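You operate a simulated robot arm through the tools that you are given. There is no shell and no other tool. Be economical: measure what you need, move in short steps, check, and stop when the job is done.

The job below is to be done with a simulated robot arm. You get a single attempt, and the scene is never put back.

JOB
Fold and crease the white napkin, then lay it on the wafer slate.
Fine: the cream wafer goes on the slate too.

It is judged by the outcome, as a careful person would: the job done as asked, and still so three seconds after it is handed in. It fails if anything else is knocked over, pushed out of place, dropped, spilled or broken. Flat cloth is picked up by pressing the open fingertips on it (5 to 10 N) and closing them slowly along it; thin cloth reads only 2 to 8 mm in the jaws.

ROBOT AND FRAMES
A 6-joint arm with a two-finger parallel gripper, fixed in place. Base frame: the origin is at the foot of the arm, x ahead of it, y to its left, z up; the work surface is at about z = 0.95. Readings come in m, degrees, newtons and seconds.
With the tool pointing down near the work surface it reaches from about 0.36 to 0.76 m from the base axis. Its first joint turns from -66.0 to 66.0 degrees. Payload 2.45 kg.
The TCP is the grasp point between the finger pads, 0.024 m short of the fingertips. In the tool frame z runs along the fingers and y along their closing line. The gripper opens to 0.068 m. The fingers are 0.017 m wide and 0.01 m thick; the gripper's body (0.04 by 0.07 m) begins 0.041 m behind the TCP.
Orientation is told as [roll, pitch, yaw] about the base's x, y, z axes, in that order, counted from this pose: with the fingers straight down and closing along the base's y, the tool's x points along the base's -x, its y along +y and its z along -z.

CONTROLS
- The arm moves only by the tool drive_tool. Its argument "targets" is a list that holds one entry, the list of rows, each a list of 7 numbers: the gripper command, from -1 (fully open) to 1 (shut), values between in proportion, then the shift along the tool's x, y, z in m, then the turn, a rotation vector about the tool's x, y, z in degrees. In form: [[[gripper, x, y, z, ax, ay, az], ...]]. A call has 1 to 10 rows; each row is the pose to reach, as a shift and turn from the pose commanded when the call began, along the tool's axes at that moment. Each row takes 0.2 s and may step no farther than 0.05 m and 8.6 degrees from the row before; otherwise, or with a gripper value out of range, the whole call is refused. Where a pose cannot be reached the arm comes as near as it can. A force on the tool above 40 N (or 10 N above the force at the start of the call, whichever is more), or a blocked arm, ends the call early, and 0.2 s more pass. Each finger travels about 0.108 m/s and halts on what it meets, pressing with about 26 N; the grip force reading is that of the motor and also rises with nothing between the fingers. The clock runs only during rows and for 0.2 s after the last one: add rows that repeat a pose to give the fingers time. It gives the time, the measured TCP pose, the force on the tool (base axes), the opening and the grip force at its end, in the units of the frame above (readings bear some noise), with the torque about the TCP (base axes, N m) and any sound that the robot's microphone picked up, and new pictures: "show" is both (left out), scene, wrist or none.
- Cameras (640 x 400 px; columns grow to the right, rows downward): "scene" is fixed at [0.1813, 0.4301, 1.4669]; the picture's right is [-0.58, -0.81, 0.00], its down [-0.45, 0.32, -0.83] and it looks along [0.68, -0.48, -0.55] (base axes); focal length 322 px, centre (320, 200). "wrist" rides on the gripper at [0.084, 0.011, -0.075] in the tool frame; the picture's right is [-0.13, 0.99, 0.00], its down [-0.60, -0.08, -0.79] and it looks along [-0.79, -0.10, 0.61] (tool axes); focal length 251 px, centre (320, 200). There is no depth. A picture from a camera that has moved, and an enlarged one, comes with that camera's place and axes in the base frame and with its lens.
- inspect(camera, box): a new picture of the part [left, top, right, bottom] of that camera's present view, enlarged. It takes no simulated time.
- close_job(): hands the job in; it is judged then, once.

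Work in short steps. Places have to be worked out from the pictures, the camera data and where the tool is seen: move nearer, look again, correct. Check each grasp and each placing, and mend what went wrong. You have 120 turns and 200 pictures in all, those below and enlarged ones among them. Open the gripper and draw the arm clear of the work before you hand the job in, unless the task says otherwise; then end with one line.

The tools are called after "Call:" as name(argument=value, ...) on one line, values as JSON. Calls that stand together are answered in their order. drive_tool: Moves the arm, as the interface text tells. Its arguments: {"type":"object","properties":{"targets":{"type":"array"},"show":{"type":"string","enum":["both","scene","wrist","none"]}},"required":["targets"]} The other tools are called the same way: inspect (camera, box) takes an enlarged picture of a part of a camera's view; close_job () hands the job in.

At the start:

```text
t: 0.0
eef_pos: [0.496, 0.0816, 1.2543]
ee_rot: [0.1, 0.0, -0.1]
contact_force: [0.0, -0.2, -0.3]
wrist_torque: [-0.01, 0.0, 0.01]
width: 0.068
gripper_force: 0.1
```

scene: 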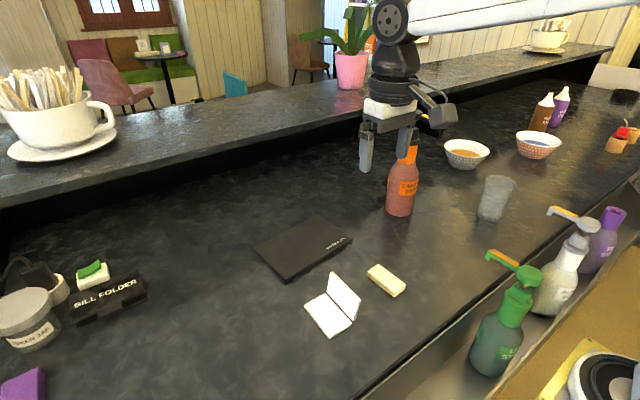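
wrist: 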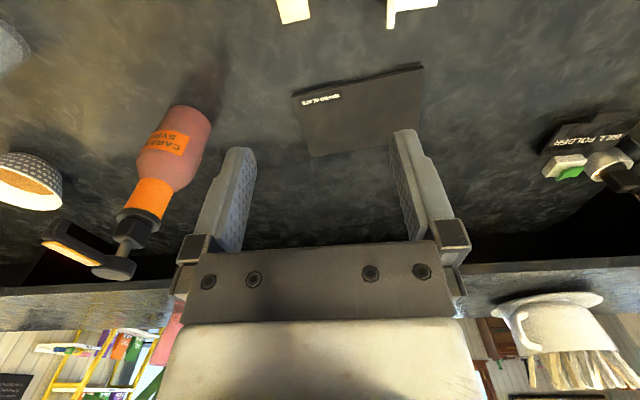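

The scene shows a dark slate, a white napkin half-open like a book, and a cream wafer. I'll enlarge that region first.

Call:
inspect(camera="scene", box=[240, 200, 430, 350])

Call:
inspect(camera="scene", box=[0, 240, 180, 400])

```text
2.67 times, centred on (335, 275) of scene
camera zoom: at [0.1813, 0.4301, 1.4669], right [-0.58, -0.81, 0.0], down [-0.45, 0.32, -0.83], along [0.68, -0.48, -0.55], focal length 860 px, centre (280, 0)
```

zoom: 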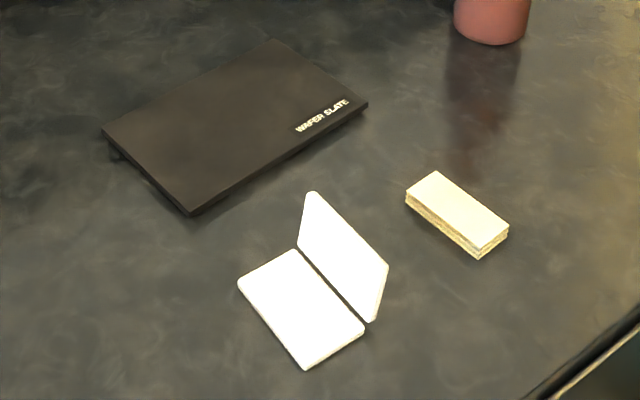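

```text
2.50 times, centred on (90, 320) of scene
camera zoom: at [0.1813, 0.4301, 1.4669], right [-0.58, -0.81, 0.0], down [-0.45, 0.32, -0.83], along [0.68, -0.48, -0.55], focal length 806 px, centre (895, -100)
```

zoom: 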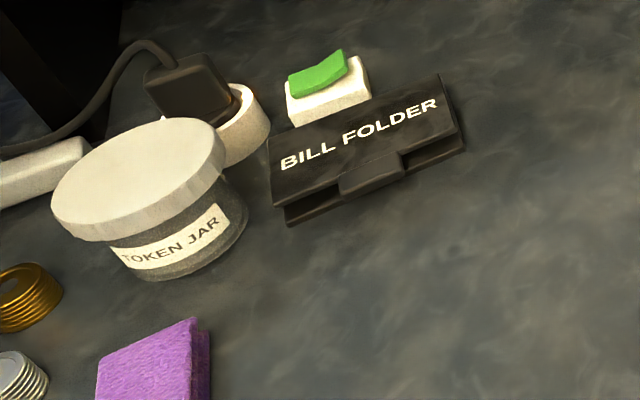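

I judge the napkin's flat panel at x 0.45–0.53, y 0.167–0.221. Its hinge runs along x at y≈0.167, and the flap stands to z≈1.005, leaning slightly to −y. The wafer is at about (0.483, 0.048) and the slate is centred near (0.676, 0.127). I'll close the fingers and go down to a look pose on the −y side of the flap.

Call:
drive_tool(targets=[[[0, 0.001, 0.008, 0.04, 0, 0, 0], [1, 0.002, 0.016, 0.08, 0, 0, 0], [1, 0.004, 0.024, 0.12, 0, 0, 0], [1, 0.005, 0.03, 0.164, 0, 0, 0], [1, 0.005, 0.03, 0.164, 0, 0, 0]]])

```text
t: 1.2
eef_pos: [0.489, 0.1121, 1.0901]
ee_rot: [0.1, 0.0, 0.0]
contact_force: [-0.3, 0.2, -0.6]
wrist_torque: [0.04, -0.03, -0.01]
width: 0.0
gripper_force: 24.1
camera wrist: at [0.4042, 0.1225, 1.1634], right [0.13, 0.99, 0.0], down [0.6, -0.08, 0.79], along [0.79, -0.1, -0.61], focal length 251 px, centre (320, 200)
```

scene: 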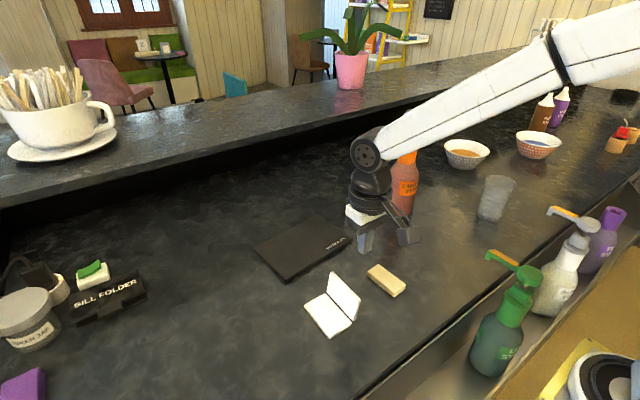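
wrist: 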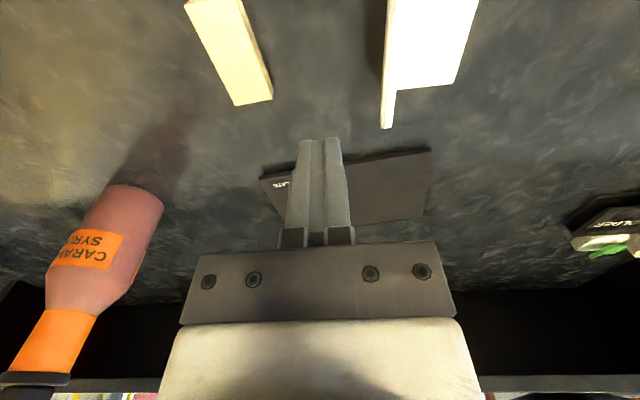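

The wrist view agrees: the flap's top edge is at y≈0.156 and the panel reaches y≈0.23. I'll lower the closed fingers beside the flap and push it toward +y past vertical.

Call:
drive_tool(targets=[[[1, 0, 0, 0.045, 0, 0, 0], [1, 0, 0, 0.086, 0, 0, 0], [1, 0, 0.02, 0.086, 0, 0, 0], [1, 0, 0.035, 0.086, 0, 0, 0], [1, 0, 0.045, 0.086, 0, 0, 0], [1, 0, 0.055, 0.086, 0, 0, 0], [1, 0, 0.065, 0.086, 0, 0, 0]]])

```text
t: 2.8
eef_pos: [0.4917, 0.1767, 1.0043]
ee_rot: [0.1, 0.1, -0.1]
contact_force: [-0.5, 0.4, 0.8]
wrist_torque: [-0.02, 0.0, 0.02]
width: 0.0
gripper_force: 23.8
camera wrist: at [0.4061, 0.1882, 1.0782], right [0.13, 0.99, 0.0], down [0.6, -0.08, 0.79], along [0.79, -0.1, -0.61], focal length 251 px, centre (320, 200)
```

scene: 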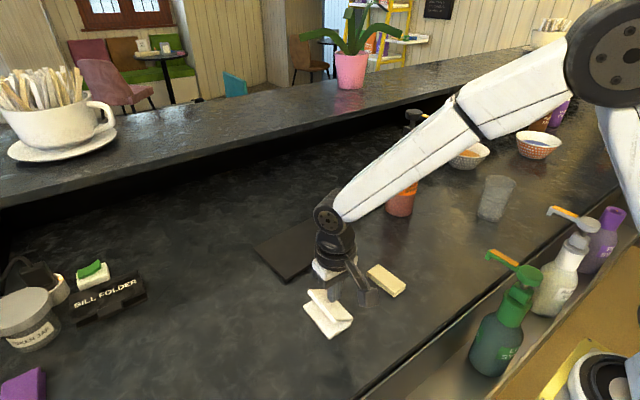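
wrist: 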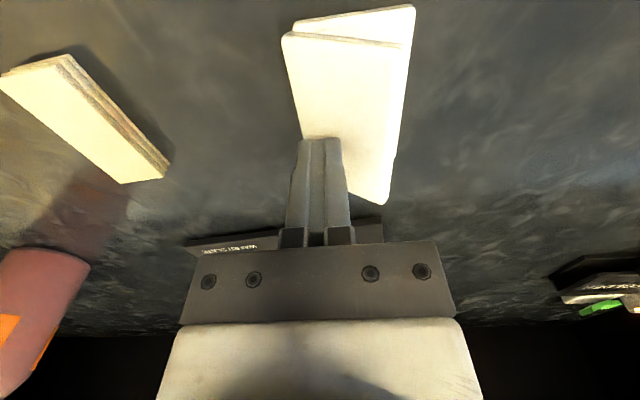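

The flap is over past vertical, about 40° above the panel. I'll continue sideways and down to bring it flat, gently.

Call:
drive_tool(targets=[[[1, 0, 0.01, 0.0, 0, 0, 0], [1, 0, 0.02, 0.005, 0, 0, 0], [1, 0, 0.025, 0.012, 0, 0, 0], [1, 0, 0.025, 0.018, 0, 0, 0], [1, 0, 0.025, 0.022, 0, 0, 0]]])

```text
t: 3.9
eef_pos: [0.4926, 0.202, 0.9914]
ee_rot: [0.2, -0.3, 0.0]
contact_force: [-7.1, -4.8, 20.6]
wrist_torque: [-0.18, 0.2, 0.01]
width: 0.0
gripper_force: 23.9
stopped in row 5: the force on the tool passed its limit at 46 N (the readings are from after the stop); the commanded pose is now the measured one
camera wrist: at [0.4063, 0.2132, 1.064], right [0.13, 0.99, 0.0], down [0.6, -0.08, 0.8], along [0.79, -0.1, -0.6], focal length 251 px, centre (320, 200)
```

scene: 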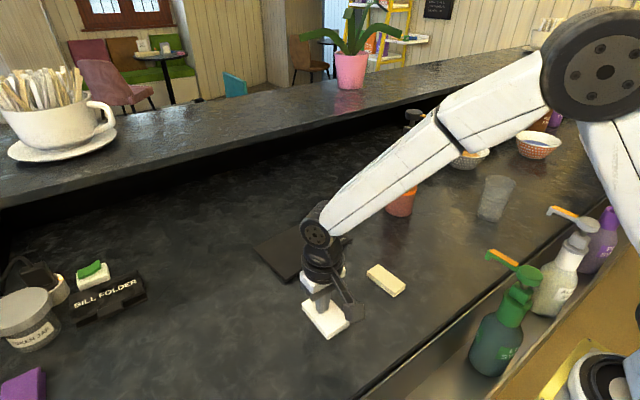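
wrist: 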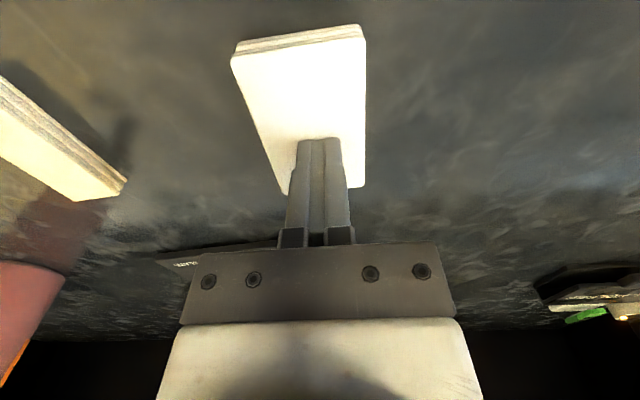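

It's folded flat, with the top of the stack at z≈0.967. I'll lift slightly to see whether it springs back.

Call:
drive_tool(targets=[[[1, 0, 0, -0.01, 0, 0, 0], [1, 0, -0.005, -0.03, 0, 0, 0], [1, 0, -0.01, -0.05, 0, 0, 0], [1, 0, -0.01, -0.05, 0, 0, 0]]])

```text
t: 4.9
eef_pos: [0.4904, 0.1922, 1.0397]
ee_rot: [0.0, -0.3, 0.1]
contact_force: [-0.1, 0.8, -0.6]
wrist_torque: [-0.01, 0.0, 0.03]
width: 0.0
gripper_force: 23.6
camera wrist: at [0.4058, 0.2027, 1.1126], right [0.13, 0.99, 0.0], down [0.6, -0.08, 0.79], along [0.79, -0.1, -0.61], focal length 251 px, centre (320, 200)
```

scene: 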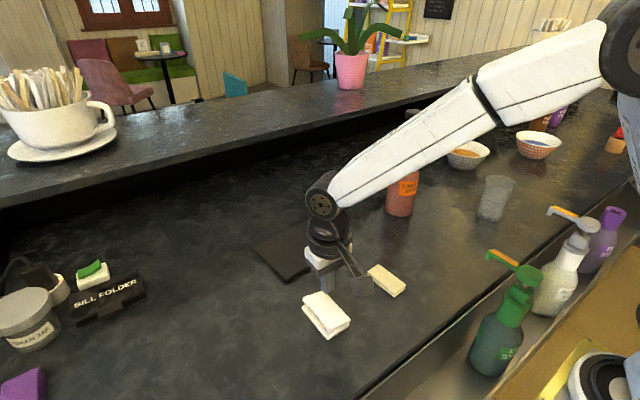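
wrist: 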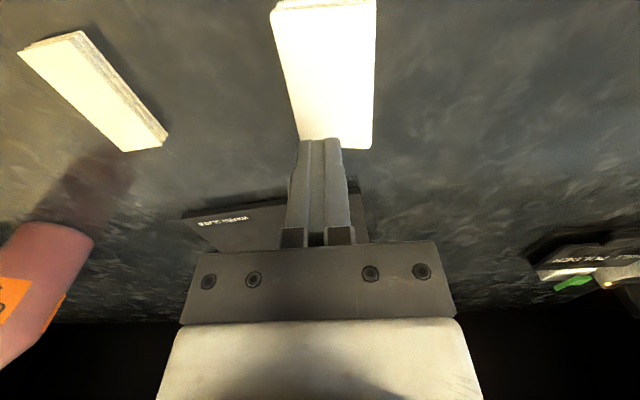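

Call:
inspect(camera="scene", box=[280, 260, 380, 350])

```text
4.44 times, centred on (330, 305) of scene
camera zoom: at [0.1813, 0.4301, 1.4669], right [-0.58, -0.81, 0.0], down [-0.45, 0.32, -0.83], along [0.68, -0.48, -0.55], focal length 1433 px, centre (276, -267)
```

zoom: 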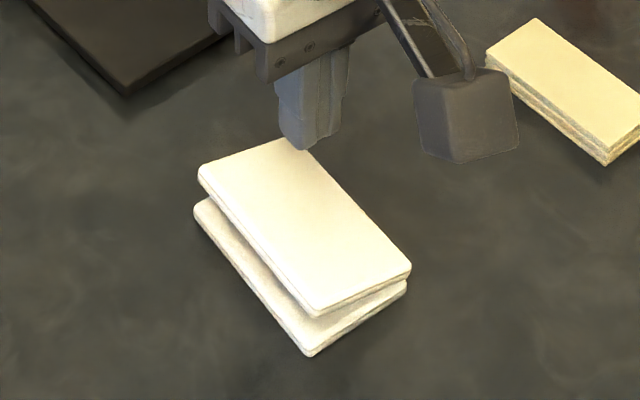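

It springs back about 15°, so it isn't creased yet. I'll press down right over the fold line (y≈0.178), approaching in small steps.

Call:
drive_tool(targets=[[[1, 0, -0.013, 0.02, 0, 0, 0], [1, 0, -0.013, 0.045, 0, 0, 0], [1, 0, -0.013, 0.049, 0, 0, 0], [1, 0, -0.013, 0.051, 0, 0, 0], [1, 0, -0.013, 0.052, 0, 0, 0], [1, 0, -0.013, 0.053, 0, 0, 0]]])

```text
t: 6.0
eef_pos: [0.4913, 0.1809, 0.9925]
ee_rot: [0.3, -0.6, 0.0]
contact_force: [-6.3, -1.9, 12.4]
wrist_torque: [-0.08, 0.2, 0.02]
width: 0.0
gripper_force: 23.2
stopped in row 5: the force on the tool passed its limit at 43 N (the readings are from after the stop); the commanded pose is now the measured one
camera wrist: at [0.407, 0.1914, 1.0647], right [0.13, 0.99, 0.01], down [0.6, -0.08, 0.8], along [0.79, -0.1, -0.6], focal length 251 px, centre (320, 200)
```

scene: 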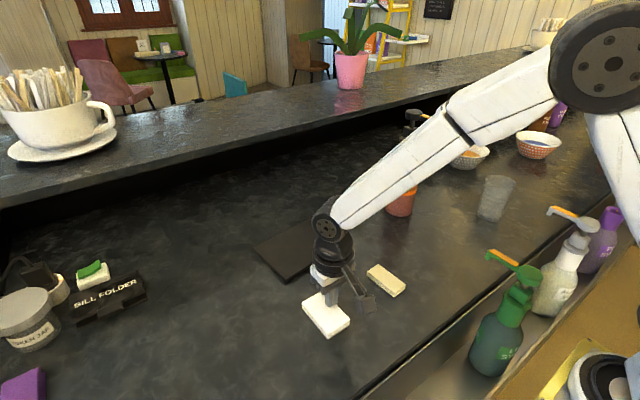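
wrist: 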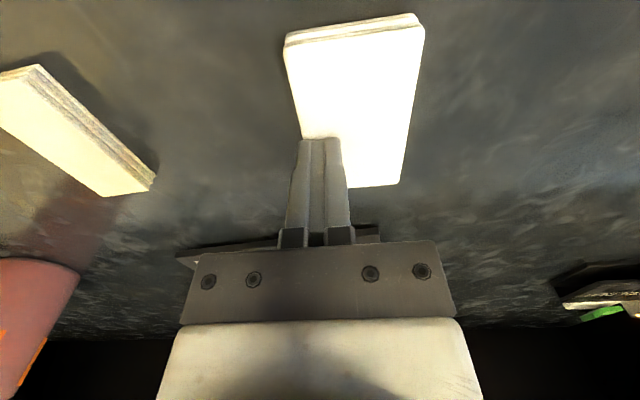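

It's now pressed at ~12 N over the fold. I'll hold for a second, then lift and see if it stays shut.

Call:
drive_tool(targets=[[[1, 0, 0, 0.0005, 0, 0, 0], [1, 0, 0, 0.0005, 0, 0, 0], [1, 0, 0, 0.0005, 0, 0, 0], [1, 0, 0, 0.0005, 0, 0, 0], [1, 0, 0, 0.0005, 0, 0, 0], [1, 0, 0, 0.0005, 0, 0, 0]]], show="none")

Call:
drive_tool(targets=[[[1, 0, 0, -0.01, 0, 0, 0], [1, 0, -0.01, -0.04, 0, 0, 0], [1, 0, -0.03, -0.07, 0, 0, 0], [1, 0, -0.03, -0.07, 0, 0, 0]]], show="none")

Call:
inspect(camera="scene", box=[280, 260, 380, 350])

```text
t: 7.4
eef_pos: [0.4945, 0.1809, 0.9925]
ee_rot: [0.4, -0.7, 0.0]
contact_force: [-3.9, -0.7, 30.3]
wrist_torque: [-0.03, 0.19, 0.06]
width: 0.0
gripper_force: 24.1
```

```text
t: 8.4
eef_pos: [0.4942, 0.1507, 1.0595]
ee_rot: [0.2, -0.3, 0.1]
contact_force: [0.3, 0.1, -0.2]
wrist_torque: [0.01, 0.0, 0.0]
width: 0.0
gripper_force: 23.3
```

```text
4.44 times, centred on (330, 305) of scene
camera zoom: at [0.1813, 0.4301, 1.4669], right [-0.58, -0.81, 0.0], down [-0.45, 0.32, -0.83], along [0.68, -0.48, -0.55], focal length 1433 px, centre (276, -267)
```

zoom: 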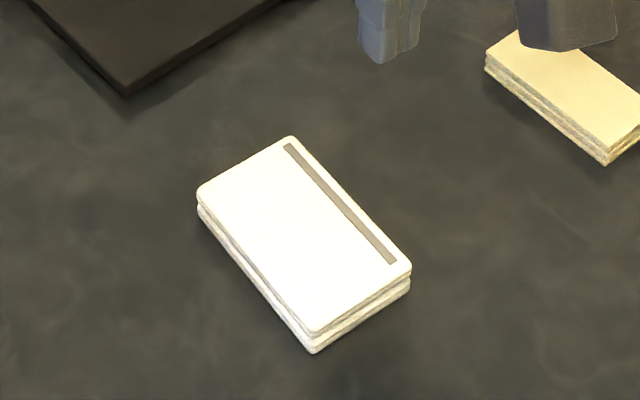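

A crease line has appeared and the napkin lies flat. It's now about 0.05 wide in y (0.175–0.225) and centred at (0.490, 0.200). I'll open the gripper and centre over it to grip it across y.

Call:
drive_tool(targets=[[[0, 0.002, 0.02, 0, 0, 0, 0], [-1, 0.004, 0.049, 0, 0, 0, 0], [-1, 0.004, 0.049, 0.01, 0, 0, 0], [-1, 0.004, 0.049, 0.03, 0, 0, 0], [-1, 0.004, 0.049, 0.03, 0, 0, 0]]])

Call:
inspect(camera="scene", box=[280, 240, 380, 350])

```text
t: 9.6
eef_pos: [0.4905, 0.1997, 1.0306]
ee_rot: [0.3, -0.5, 0.0]
contact_force: [0.3, -0.1, 0.7]
wrist_torque: [-0.01, -0.01, -0.01]
width: 0.068
gripper_force: 0.1
camera wrist: at [0.4041, 0.2099, 1.1034], right [0.13, 0.99, 0.01], down [0.6, -0.08, 0.8], along [0.79, -0.1, -0.6], focal length 251 px, centre (320, 200)
```

scene: 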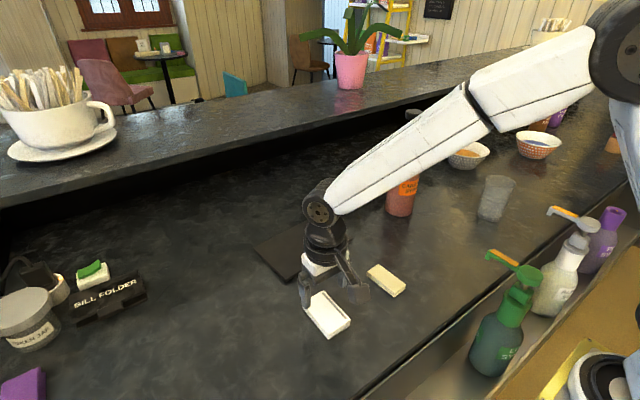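
wrist: 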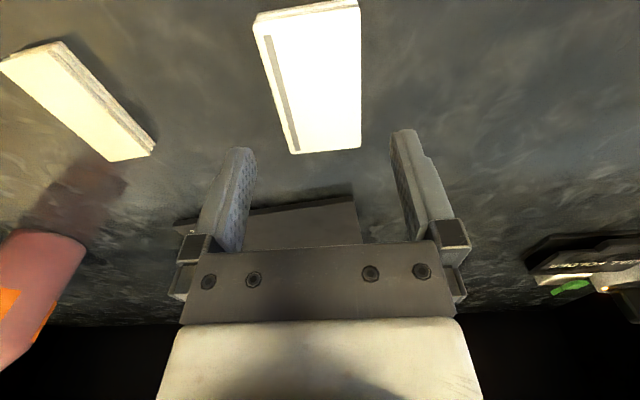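

```text
3.64 times, centred on (330, 295) of scene
camera zoom: at [0.1813, 0.4302, 1.4669], right [-0.58, -0.81, 0.0], down [-0.45, 0.32, -0.83], along [0.68, -0.48, -0.55], focal length 1172 px, centre (284, -146)
```

zoom: 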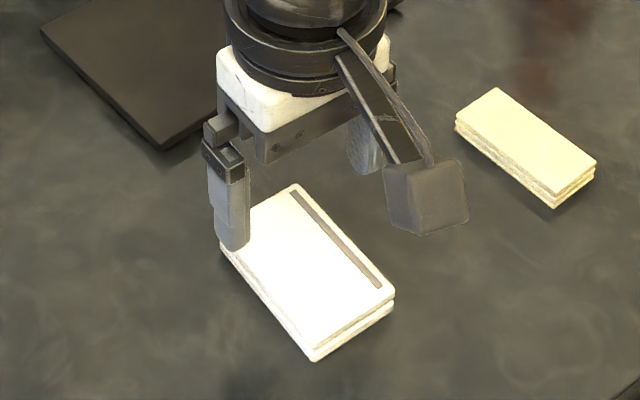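

The wrist view puts the napkin at y 0.177–0.223, centred under the open jaws. I'll descend so the fingertips are just above the table.

Call:
drive_tool(targets=[[[-1, 0, 0, 0.02, 0, 0, 0], [-1, 0, 0, 0.04, 0, 0, 0], [-1, 0, 0, 0.048, 0, 0, 0], [-1, 0, 0, 0.052, 0, 0, 0]]])

```text
t: 10.6
eef_pos: [0.4883, 0.199, 0.9772]
ee_rot: [0.3, -0.6, 0.0]
contact_force: [0.1, 0.5, -0.1]
wrist_torque: [-0.03, -0.01, 0.0]
width: 0.068
gripper_force: 0.0
camera wrist: at [0.4034, 0.2097, 1.051], right [0.13, 0.99, 0.01], down [0.6, -0.08, 0.8], along [0.79, -0.1, -0.6], focal length 251 px, centre (320, 200)
```

scene: 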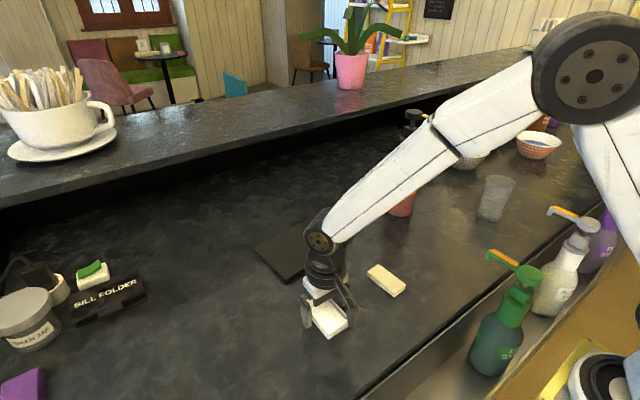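
wrist: 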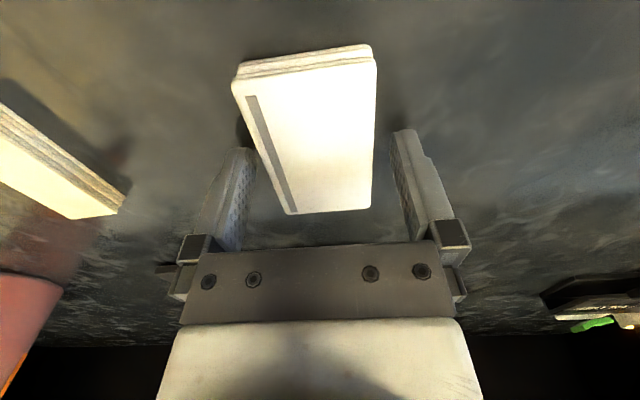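

The fingers straddle the napkin with clearance on both sides. I'll close slowly on it.

Call:
drive_tool(targets=[[[-0.8, 0, 0, 0, 0, 0, 0], [-0.6, 0, 0, 0, 0, 0, 0], [-0.5, 0, 0, 0, 0, 0, 0], [-0.4, 0, 0, 0, 0, 0, 0], [0, 0, 0, 0, 0, 0, 0], [0, 0, 0, 0, 0, 0, 0]]])

```text
t: 12.0
eef_pos: [0.488, 0.1989, 0.9775]
ee_rot: [0.3, -0.5, 0.0]
contact_force: [0.2, 0.0, 0.1]
wrist_torque: [0.02, 0.01, 0.0]
width: 0.0511
gripper_force: 25.9
camera wrist: at [0.4034, 0.2097, 1.0511], right [0.13, 0.99, 0.01], down [0.6, -0.08, 0.8], along [0.79, -0.1, -0.6], focal length 251 px, centre (320, 200)
```

scene: 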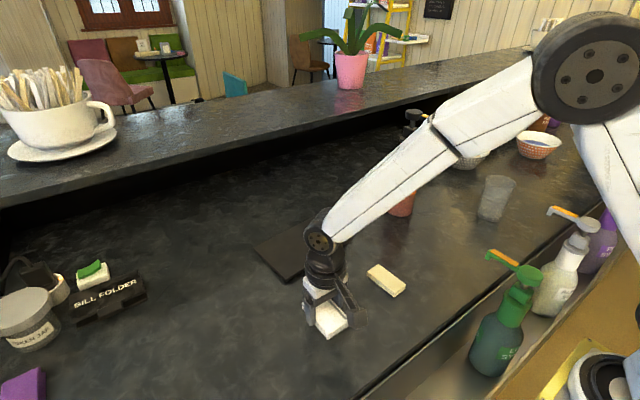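
wrist: 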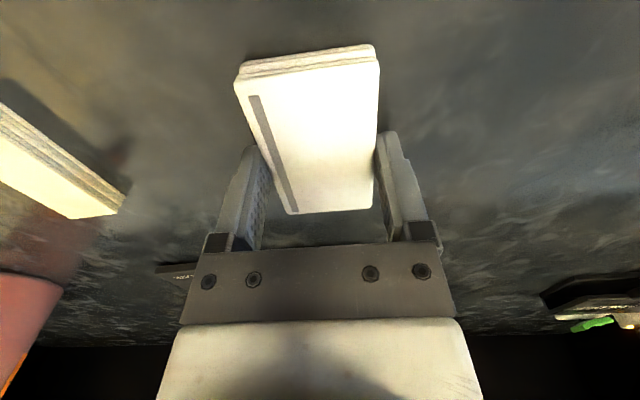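

The grip is solid at 51 mm and the napkin is still flat. I'll lift it straight up.

Call:
drive_tool(targets=[[[0, 0, 0, -0.01, 0, 0, 0], [0, 0, 0, -0.03, 0, 0, 0], [0, 0, 0, -0.06, 0, 0, 0], [0, 0, 0, -0.09, 0, 0, 0]]])

Call:
inspect(camera="scene", box=[230, 200, 390, 350])

```text
t: 13.0
eef_pos: [0.4893, 0.1989, 1.0694]
ee_rot: [0.3, -0.4, 0.1]
contact_force: [-0.3, 0.2, 0.9]
wrist_torque: [0.02, -0.01, -0.01]
width: 0.051
gripper_force: 25.8
camera wrist: at [0.4031, 0.2092, 1.143], right [0.13, 0.99, 0.01], down [0.6, -0.08, 0.8], along [0.79, -0.1, -0.6], focal length 251 px, centre (320, 200)
```

scene: 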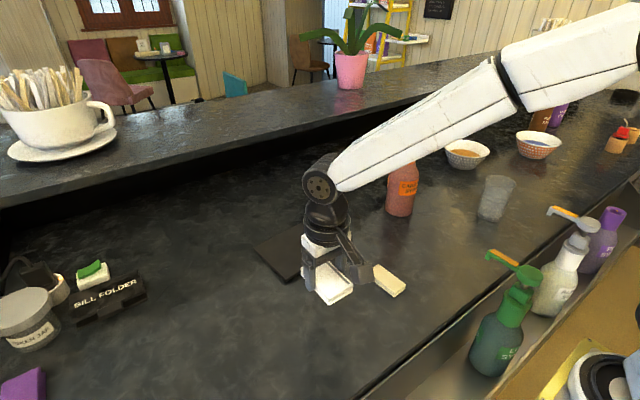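
wrist: 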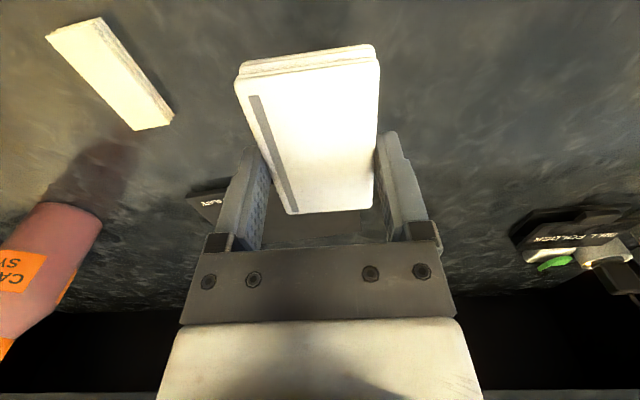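

```text
2.67 times, centred on (310, 275) of scene
camera zoom: at [0.1813, 0.4301, 1.4669], right [-0.58, -0.81, 0.0], down [-0.45, 0.32, -0.83], along [0.68, -0.48, -0.55], focal length 860 px, centre (347, 0)
```

zoom: 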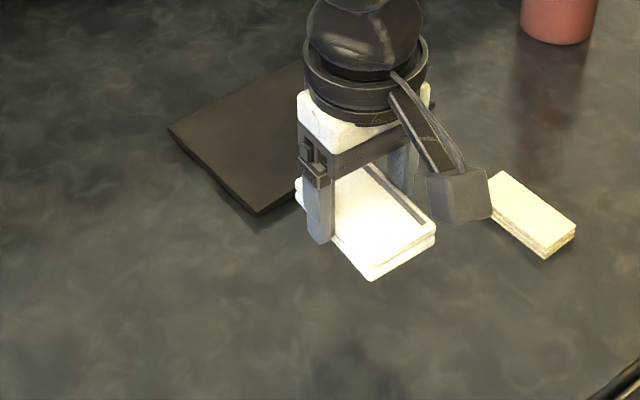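

Napkin held flat. I'll carry it over the +y half of the slate, aiming for about (0.671, 0.176), and look.

Call:
drive_tool(targets=[[[0, -0.03, 0, 0, 0, 0, 0], [0, -0.07, -0.005, 0, 0, 0, 0], [0, -0.11, -0.01, 0, 0, 0, 0], [0, -0.15, -0.02, 0, 0, 0, 0], [0, -0.182, -0.023, 0.0, 0, 0, 0], [0, -0.182, -0.023, 0.03, 0, 0, 0], [0, -0.182, -0.023, 0.04, 0, 0, 0]]])

Call:
inspect(camera="scene", box=[230, 170, 390, 320])

```text
t: 14.6
eef_pos: [0.6703, 0.1779, 1.0299]
ee_rot: [0.3, -0.5, 0.0]
contact_force: [1.1, 0.1, -1.1]
wrist_torque: [-0.01, -0.01, 0.02]
width: 0.0513
gripper_force: 25.9
camera wrist: at [0.5844, 0.1878, 1.1032], right [0.13, 0.99, 0.01], down [0.6, -0.08, 0.8], along [0.79, -0.1, -0.6], focal length 251 px, centre (320, 200)
```

scene: 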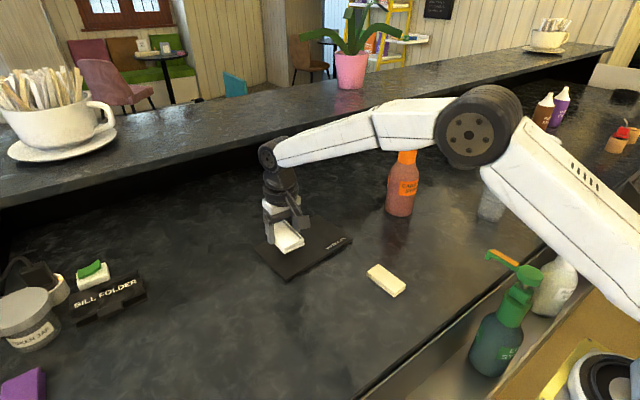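
wrist: 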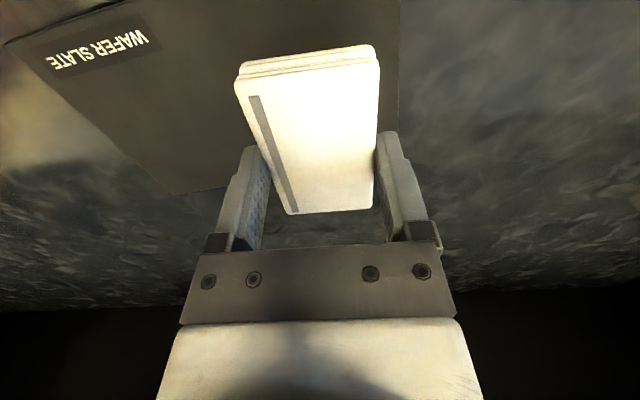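

```text
2.67 times, centred on (310, 245) of scene
camera zoom: at [0.1813, 0.4301, 1.4669], right [-0.58, -0.81, 0.0], down [-0.45, 0.32, -0.83], along [0.68, -0.48, -0.55], focal length 860 px, centre (347, 80)
```

zoom: 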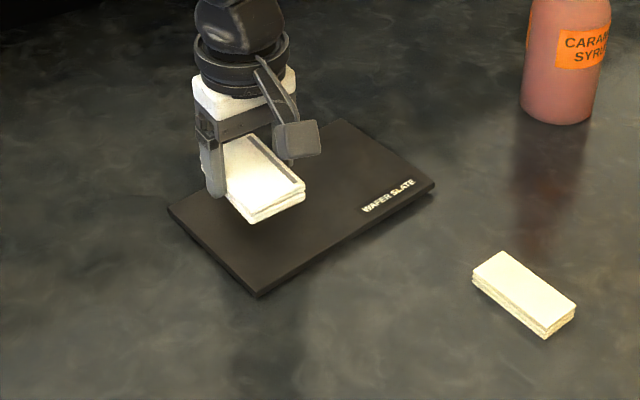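

The napkin sits well inside the slate outline (edges at about x 0.605–0.74, y up to 0.222). I'll lower to just above contact.

Call:
drive_tool(targets=[[[0, 0, 0, 0.015, 0, 0, 0], [0, 0, 0, 0.03, 0, 0, 0], [0, 0, 0, 0.035, 0, 0, 0], [0, 0, 0, 0.037, 0, 0, 0]]], show="none")

Call:
inspect(camera="scene", box=[240, 200, 340, 290])

```text
t: 15.6
eef_pos: [0.67, 0.1771, 0.9941]
ee_rot: [0.3, -0.6, 0.0]
contact_force: [0.3, 0.4, -0.3]
wrist_torque: [-0.02, -0.01, 0.02]
width: 0.0513
gripper_force: 26.2
```

```text
4.44 times, centred on (290, 245) of scene
camera zoom: at [0.1813, 0.4301, 1.4669], right [-0.58, -0.81, 0.0], down [-0.45, 0.32, -0.83], along [0.68, -0.48, -0.55], focal length 1433 px, centre (453, 0)
```

zoom: 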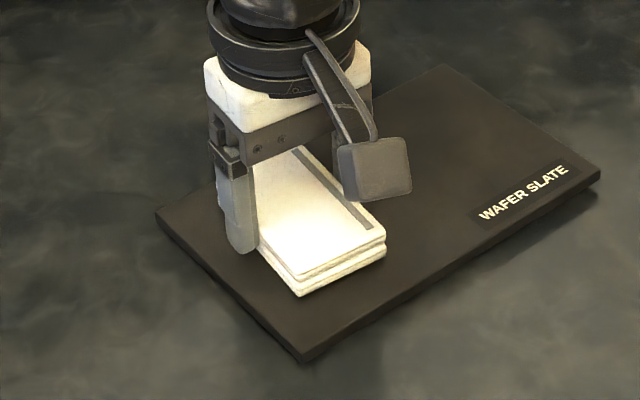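

Not touching yet. I'll ease down 1 mm at a time.

Call:
drive_tool(targets=[[[0, 0, 0, 0.001, 0, 0, 0], [0, 0, 0, 0.002, 0, 0, 0], [0, 0, 0, 0.003, 0, 0, 0]]], show="none")

```text
t: 16.4
eef_pos: [0.6701, 0.1778, 0.9908]
ee_rot: [0.3, -0.5, 0.0]
contact_force: [-2.6, -0.3, 6.5]
wrist_torque: [-0.1, 0.22, -0.01]
width: 0.0512
gripper_force: 26.3
```

Contact is 6.5 N on the slate. I'll open gradually, then rise straight up.

Call:
drive_tool(targets=[[[-0.45, 0, 0, 0, 0, 0, 0], [-0.6, 0, 0, 0, 0, 0, 0], [-0.8, 0, 0, 0, 0, 0, 0], [-1, 0, 0, 0, 0, 0, 0], [-1, 0, 0, -0.02, 0, 0, 0], [-1, 0, 0, -0.06, 0, 0, 0], [-1, 0, 0, -0.09, 0, 0, 0]]])

Call:
inspect(camera="scene", box=[230, 200, 420, 310])

```text
t: 18.0
eef_pos: [0.6696, 0.1774, 1.0817]
ee_rot: [0.3, -0.5, 0.0]
contact_force: [-0.3, 0.1, -0.7]
wrist_torque: [-0.03, 0.01, 0.01]
width: 0.0678
gripper_force: 0.0
camera wrist: at [0.5833, 0.1879, 1.1539], right [0.13, 0.99, 0.01], down [0.6, -0.08, 0.8], along [0.79, -0.1, -0.6], focal length 251 px, centre (320, 200)
```

scene: 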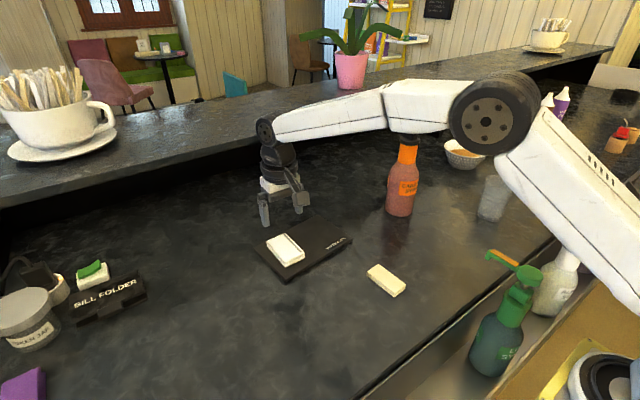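
wrist: 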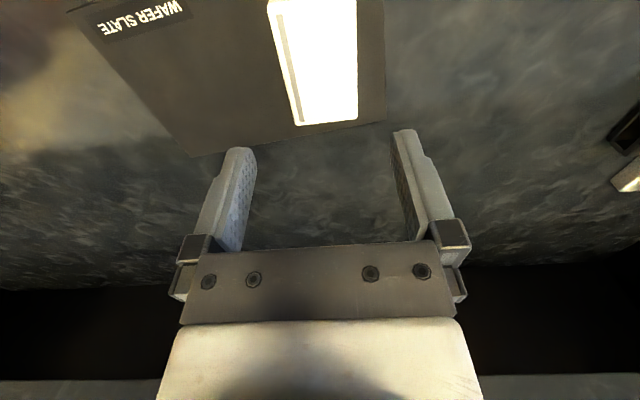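

```text
3.37 times, centred on (325, 255) of scene
camera zoom: at [0.1813, 0.4301, 1.4669], right [-0.58, -0.81, 0.0], down [-0.45, 0.32, -0.83], along [0.68, -0.48, -0.55], focal length 1086 px, centre (303, 15)
```

zoom: 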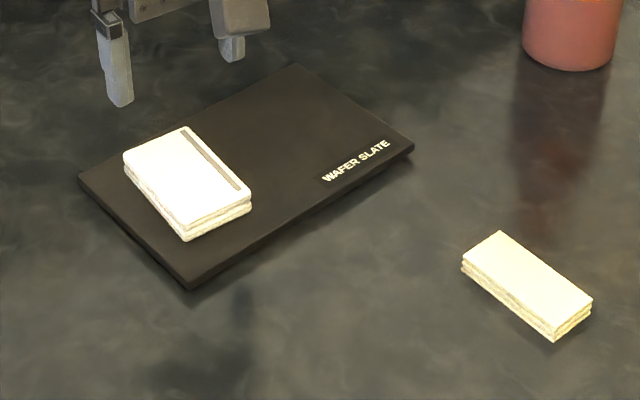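

The napkin rests flat, folded and creased on the slate. Next is the wafer, judged at about (0.484, 0.047) with its long side roughly along x. I'll move above it and look.

Call:
drive_tool(targets=[[[-1, 0.037, -0.022, 0, 0, 0, 0], [-1, 0.074, -0.05, 0, 0, 0, 0], [-1, 0.111, -0.078, 0, 0, 0, 0], [-1, 0.148, -0.104, 0, 0, 0, 0], [-1, 0.186, -0.13, 0, 0, 0, 0], [-1, 0.186, -0.13, 0.03, 0, 0, 0], [-1, 0.186, -0.13, 0.04, 0, 0, 0]]])

Call:
inspect(camera="scene", box=[330, 230, 430, 310])

```text
t: 19.6
eef_pos: [0.4839, 0.0467, 1.0376]
ee_rot: [0.3, -0.5, 0.0]
contact_force: [0.7, 0.6, 0.0]
wrist_torque: [0.03, 0.0, -0.01]
width: 0.0679
gripper_force: 0.0
camera wrist: at [0.3988, 0.0575, 1.1102], right [0.13, 0.99, 0.01], down [0.6, -0.08, 0.8], along [0.79, -0.1, -0.6], focal length 251 px, centre (320, 200)
```

scene: 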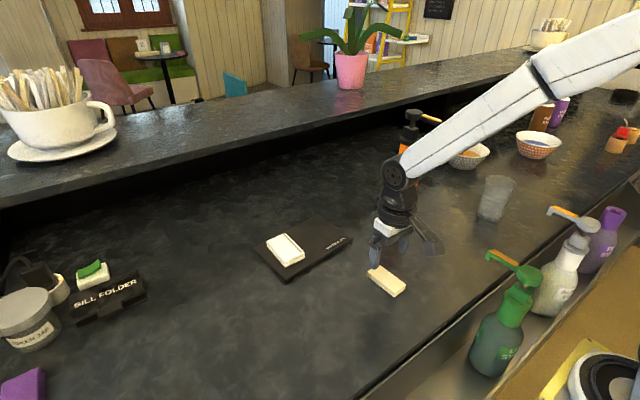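
wrist: 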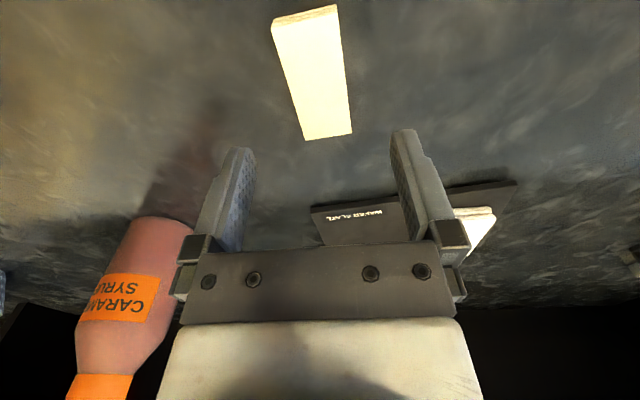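

```text
5.00 times, centred on (380, 270) of scene
camera zoom: at [0.1813, 0.4301, 1.4669], right [-0.58, -0.81, 0.0], down [-0.45, 0.32, -0.83], along [0.68, -0.48, -0.55], focal length 1612 px, centre (20, -150)
```

zoom: 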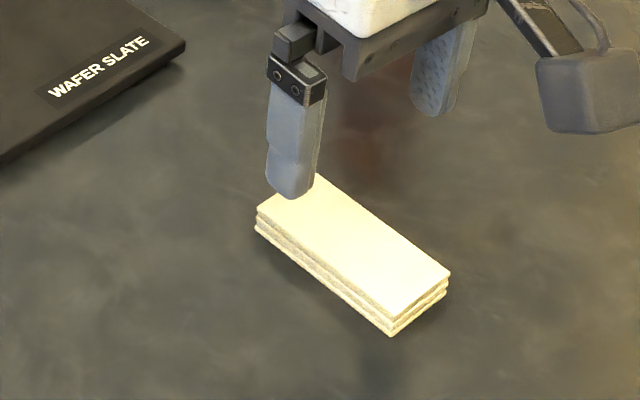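

The wafer is centred at about (0.480, 0.047), 35 mm wide and yawed about 3.4°. I'll turn to match and descend with the jaws open.

Call:
drive_tool(targets=[[[-1, 0.003, 0, 0.02, 0, 0, -3.4], [-1, 0.003, 0, 0.04, 0, 0, -3.4], [-1, 0.003, 0, 0.055, 0, 0, -3.4], [-1, 0.003, 0, 0.06, 0, 0, -3.4]]])

```text
t: 20.6
eef_pos: [0.4802, 0.0475, 0.9783]
ee_rot: [0.3, -0.4, 3.3]
contact_force: [0.5, -0.7, -0.2]
wrist_torque: [0.0, -0.05, -0.02]
width: 0.068
gripper_force: 0.2
camera wrist: at [0.3943, 0.0526, 1.0511], right [0.07, 1.0, 0.01], down [0.6, -0.05, 0.8], along [0.8, -0.05, -0.6], focal length 251 px, centre (320, 200)
```

scene: 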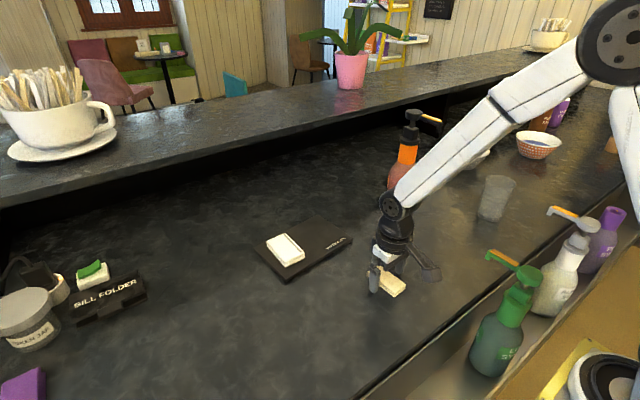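
wrist: 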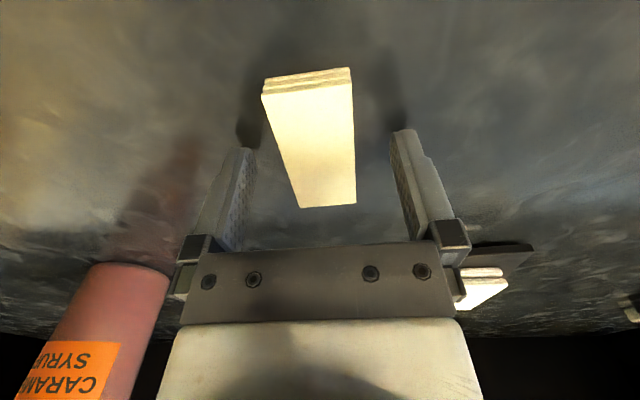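

The wafer is well between the fingers. I'll close in small steps to only just below its width, so it isn't crushed.

Call:
drive_tool(targets=[[[-0.6, 0, 0, 0, 0, 0, 0], [-0.3, 0, 0, 0, 0, 0, 0], [-0.15, 0, 0, 0, 0, 0, 0], [-0.08, 0, 0, 0, 0, 0, 0], [-0.04, 0, 0, 0, 0, 0, 0], [0.0, 0, 0, 0, 0, 0, 0]]])

```text
t: 22.0
eef_pos: [0.4797, 0.0461, 0.9779]
ee_rot: [0.3, -0.5, 3.4]
contact_force: [0.1, 0.0, 1.1]
wrist_torque: [-0.02, -0.04, -0.02]
width: 0.0352
gripper_force: 0.4
camera wrist: at [0.3944, 0.0526, 1.0513], right [0.07, 1.0, 0.01], down [0.6, -0.05, 0.8], along [0.8, -0.05, -0.6], focal length 251 px, centre (320, 200)
```

scene: 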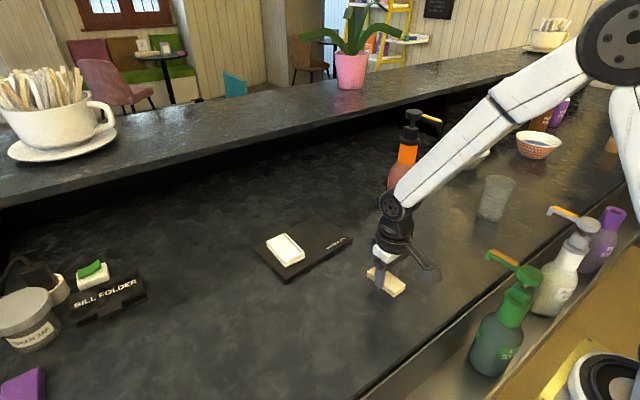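
wrist: 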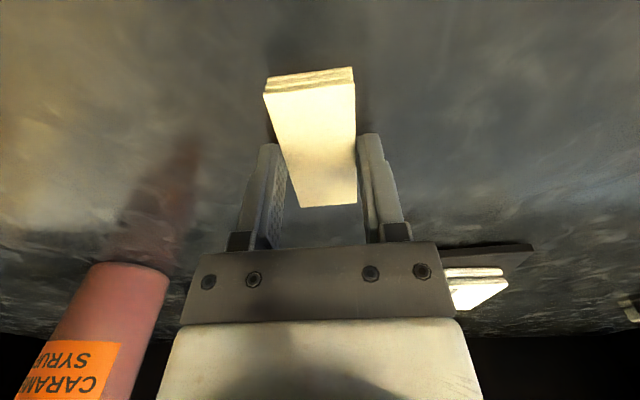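

The width is 35 mm with almost no force yet, so I'll close a little further and watch the force.

Call:
drive_tool(targets=[[[0.03, 0, 0, 0, 0, 0, 0], [0.05, 0, 0, 0, 0, 0, 0]]], show="none")

```text
t: 22.6
eef_pos: [0.4807, 0.0487, 0.9776]
ee_rot: [0.4, -0.6, 3.4]
contact_force: [-0.6, 0.3, 0.5]
wrist_torque: [0.01, -0.01, 0.01]
width: 0.0334
gripper_force: 26.1
```

It's gripped at 33.4 mm. I'll lift.

Call:
drive_tool(targets=[[[0.05, 0, 0, -0.01, 0, 0, 0], [0.05, 0, 0, -0.03, 0, 0, 0], [0.05, 0, 0, -0.06, 0, 0, 0], [0.05, 0, 0, -0.09, 0, 0, 0]]])

```text
t: 23.6
eef_pos: [0.4788, 0.0466, 1.0672]
ee_rot: [0.1, -0.4, 3.4]
contact_force: [-0.5, 0.1, -0.4]
wrist_torque: [0.02, 0.03, -0.02]
width: 0.0333
gripper_force: 26.3
camera wrist: at [0.3932, 0.052, 1.1405], right [0.07, 1.0, 0.01], down [0.6, -0.05, 0.8], along [0.8, -0.05, -0.6], focal length 251 px, centre (320, 200)
```

scene: 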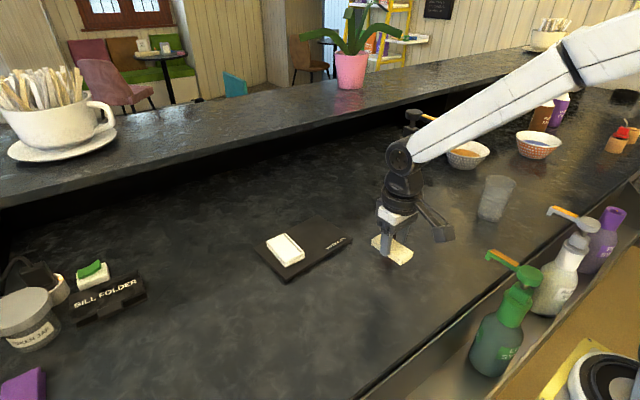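
wrist: 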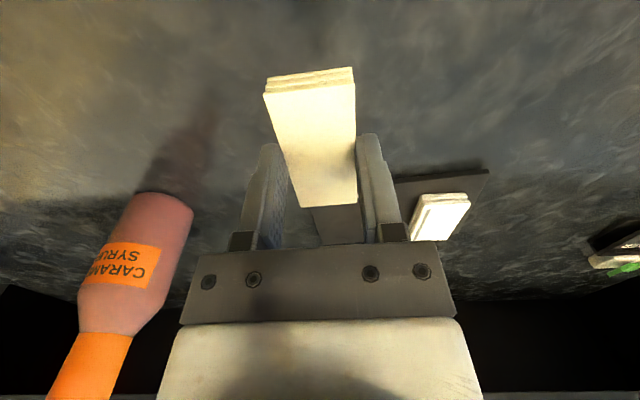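

The wafer is held level. I'll carry it to the slate's −y half at about (0.679, 0.078).

Call:
drive_tool(targets=[[[0.05, -0.03, 0.003, 0, 0, 0, 0], [0.05, -0.07, 0.007, 0, 0, 0, 0], [0.05, -0.115, 0.011, 0, 0, 0, 0], [0.05, -0.16, 0.015, 0, 0, 0, 0], [0.05, -0.2, 0.019, 0, 0, 0, 0], [0.05, -0.2, 0.019, 0.03, 0, 0, 0], [0.05, -0.2, 0.019, 0.04, 0, 0, 0]]])

Call:
inspect(camera="scene", box=[240, 180, 380, 290])

```text
t: 25.2
eef_pos: [0.679, 0.0774, 1.03]
ee_rot: [0.3, -0.6, 3.4]
contact_force: [1.3, -0.4, 0.0]
wrist_torque: [0.01, -0.03, 0.02]
width: 0.0332
gripper_force: 26.7
camera wrist: at [0.5938, 0.0832, 1.1023], right [0.07, 1.0, 0.01], down [0.6, -0.05, 0.8], along [0.8, -0.05, -0.6], focal length 251 px, centre (320, 200)
```

scene: 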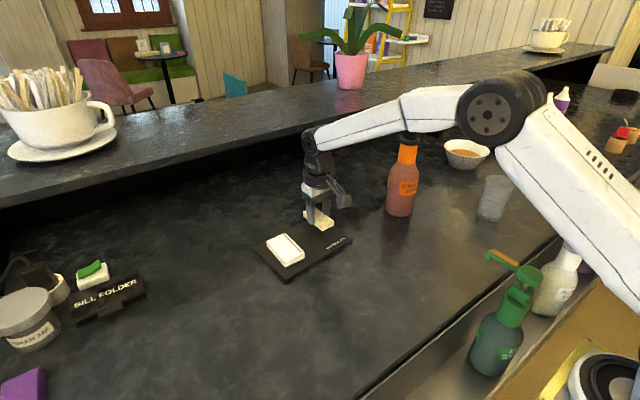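
wrist: 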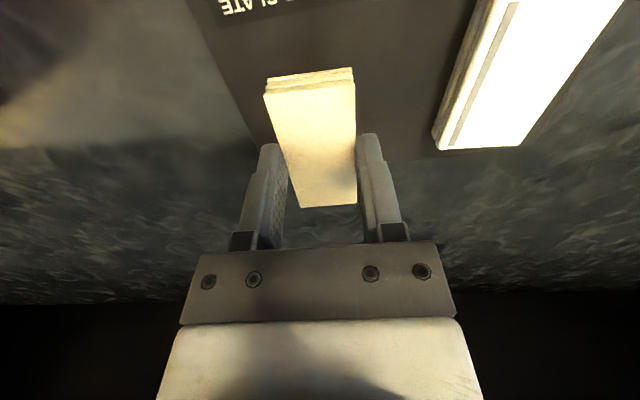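

```text
3.64 times, centred on (310, 235) of scene
camera zoom: at [0.1813, 0.4301, 1.4669], right [-0.58, -0.81, 0.0], down [-0.45, 0.32, -0.83], along [0.68, -0.48, -0.55], focal length 1172 px, centre (356, 73)
```

zoom: 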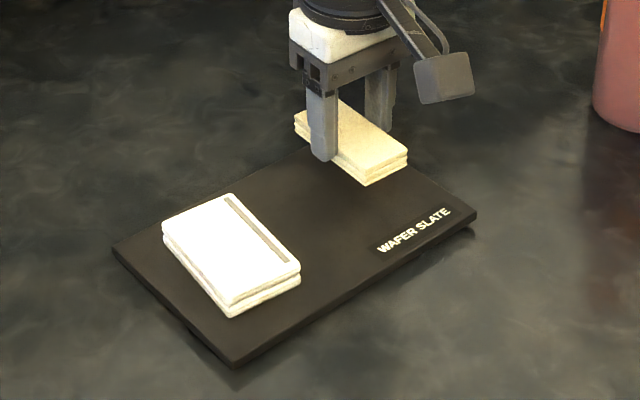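

The wafer is inside the slate's outline and clear of the napkin. I'll lower, expecting contact at TCP z≈0.991.

Call:
drive_tool(targets=[[[0.05, 0, 0, 0.015, 0, 0, 0], [0.05, 0, 0, 0.03, 0, 0, 0], [0.05, 0, 0, 0.035, 0, 0, 0], [0.05, 0, 0, 0.037, 0, 0, 0], [0.05, 0, 0, 0.038, 0, 0, 0]]], show="none")

```text
t: 26.4
eef_pos: [0.6798, 0.0776, 0.9912]
ee_rot: [0.3, -0.5, 3.4]
contact_force: [0.5, -0.4, -0.6]
wrist_torque: [0.01, 0.0, -0.03]
width: 0.0334
gripper_force: 26.1
```

No contact yet, so I'll go on in 1 mm steps.

Call:
drive_tool(targets=[[[0.05, 0, 0, 0.001, 0, 0, 0], [0.05, 0, 0, 0.0015, 0, 0, 0]]], show="none")

```text
t: 27.0
eef_pos: [0.6798, 0.0768, 0.9912]
ee_rot: [0.4, -0.5, 3.4]
contact_force: [-3.3, -0.8, 9.8]
wrist_torque: [-0.03, 0.16, 0.01]
width: 0.0335
gripper_force: 25.6
```

Contact is about 10 N. I'll release slowly, then rise straight up and draw back.

Call:
drive_tool(targets=[[[-0.02, 0, 0, 0, 0, 0, 0], [-0.2, 0, 0, 0, 0, 0, 0], [-0.5, 0, 0, 0, 0, 0, 0], [-0.8, 0, 0, 0, 0, 0, 0], [-0.8, 0, 0, -0.02, 0, 0, 0], [-0.8, 0, 0, -0.06, 0, 0, 0], [-1, 0, 0, -0.1, 0, 0, 0], [-1, 0.03, 0, -0.13, 0, 0, 0]]], show="none")

Call:
drive_tool(targets=[[[-1, 0.04, 0, -0.02, 0, 0, 0], [-1, 0.08, 0, -0.04, 0, 0, 0], [-1, 0.12, 0, -0.07, 0, 0, 0], [-1, 0.16, 0, -0.1, 0, 0, 0], [-1, 0.16, 0, -0.1, 0, 0, 0]]])

Call:
inspect(camera="scene", box=[240, 200, 380, 290])

```text
t: 28.8
eef_pos: [0.6491, 0.0775, 1.1192]
ee_rot: [0.3, -0.3, 3.5]
contact_force: [-0.4, -0.4, -0.1]
wrist_torque: [0.03, 0.01, -0.02]
width: 0.068
gripper_force: 0.0
```

```text
t: 30.0
eef_pos: [0.4877, 0.0635, 1.2196]
ee_rot: [0.3, -0.5, 3.4]
contact_force: [0.5, -0.2, -0.1]
wrist_torque: [-0.01, -0.02, 0.02]
width: 0.0679
gripper_force: 0.2
camera wrist: at [0.4018, 0.0699, 1.2918], right [0.07, 1.0, 0.01], down [0.6, -0.05, 0.8], along [0.8, -0.05, -0.6], focal length 251 px, centre (320, 200)
```

scene: 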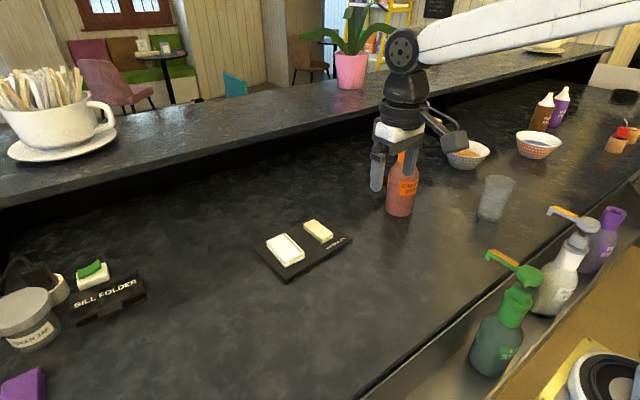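
wrist: 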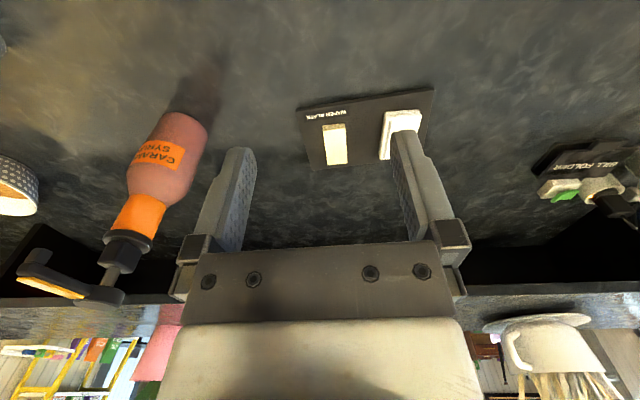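

```text
4.44 times, centred on (310, 245) of scene
camera zoom: at [0.1813, 0.4301, 1.4669], right [-0.58, -0.81, 0.0], down [-0.45, 0.32, -0.83], along [0.68, -0.48, -0.55], focal length 1433 px, centre (364, 0)
```

zoom: 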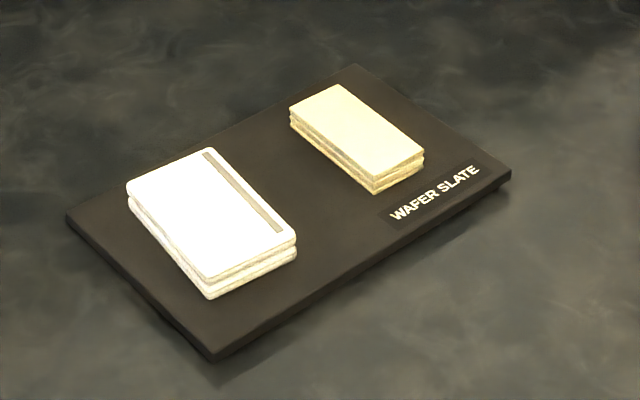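

The folded, creased napkin and the intact wafer both lie flat on the slate. Nothing else has moved, and the arm is clear with the gripper open, so I'm handing in.

Call:
close_job()

```text
The job is handed in.
```

The white napkin is folded, creased and lying on the wafer slate, with the cream wafer beside it. In the last pictures nothing else had moved.
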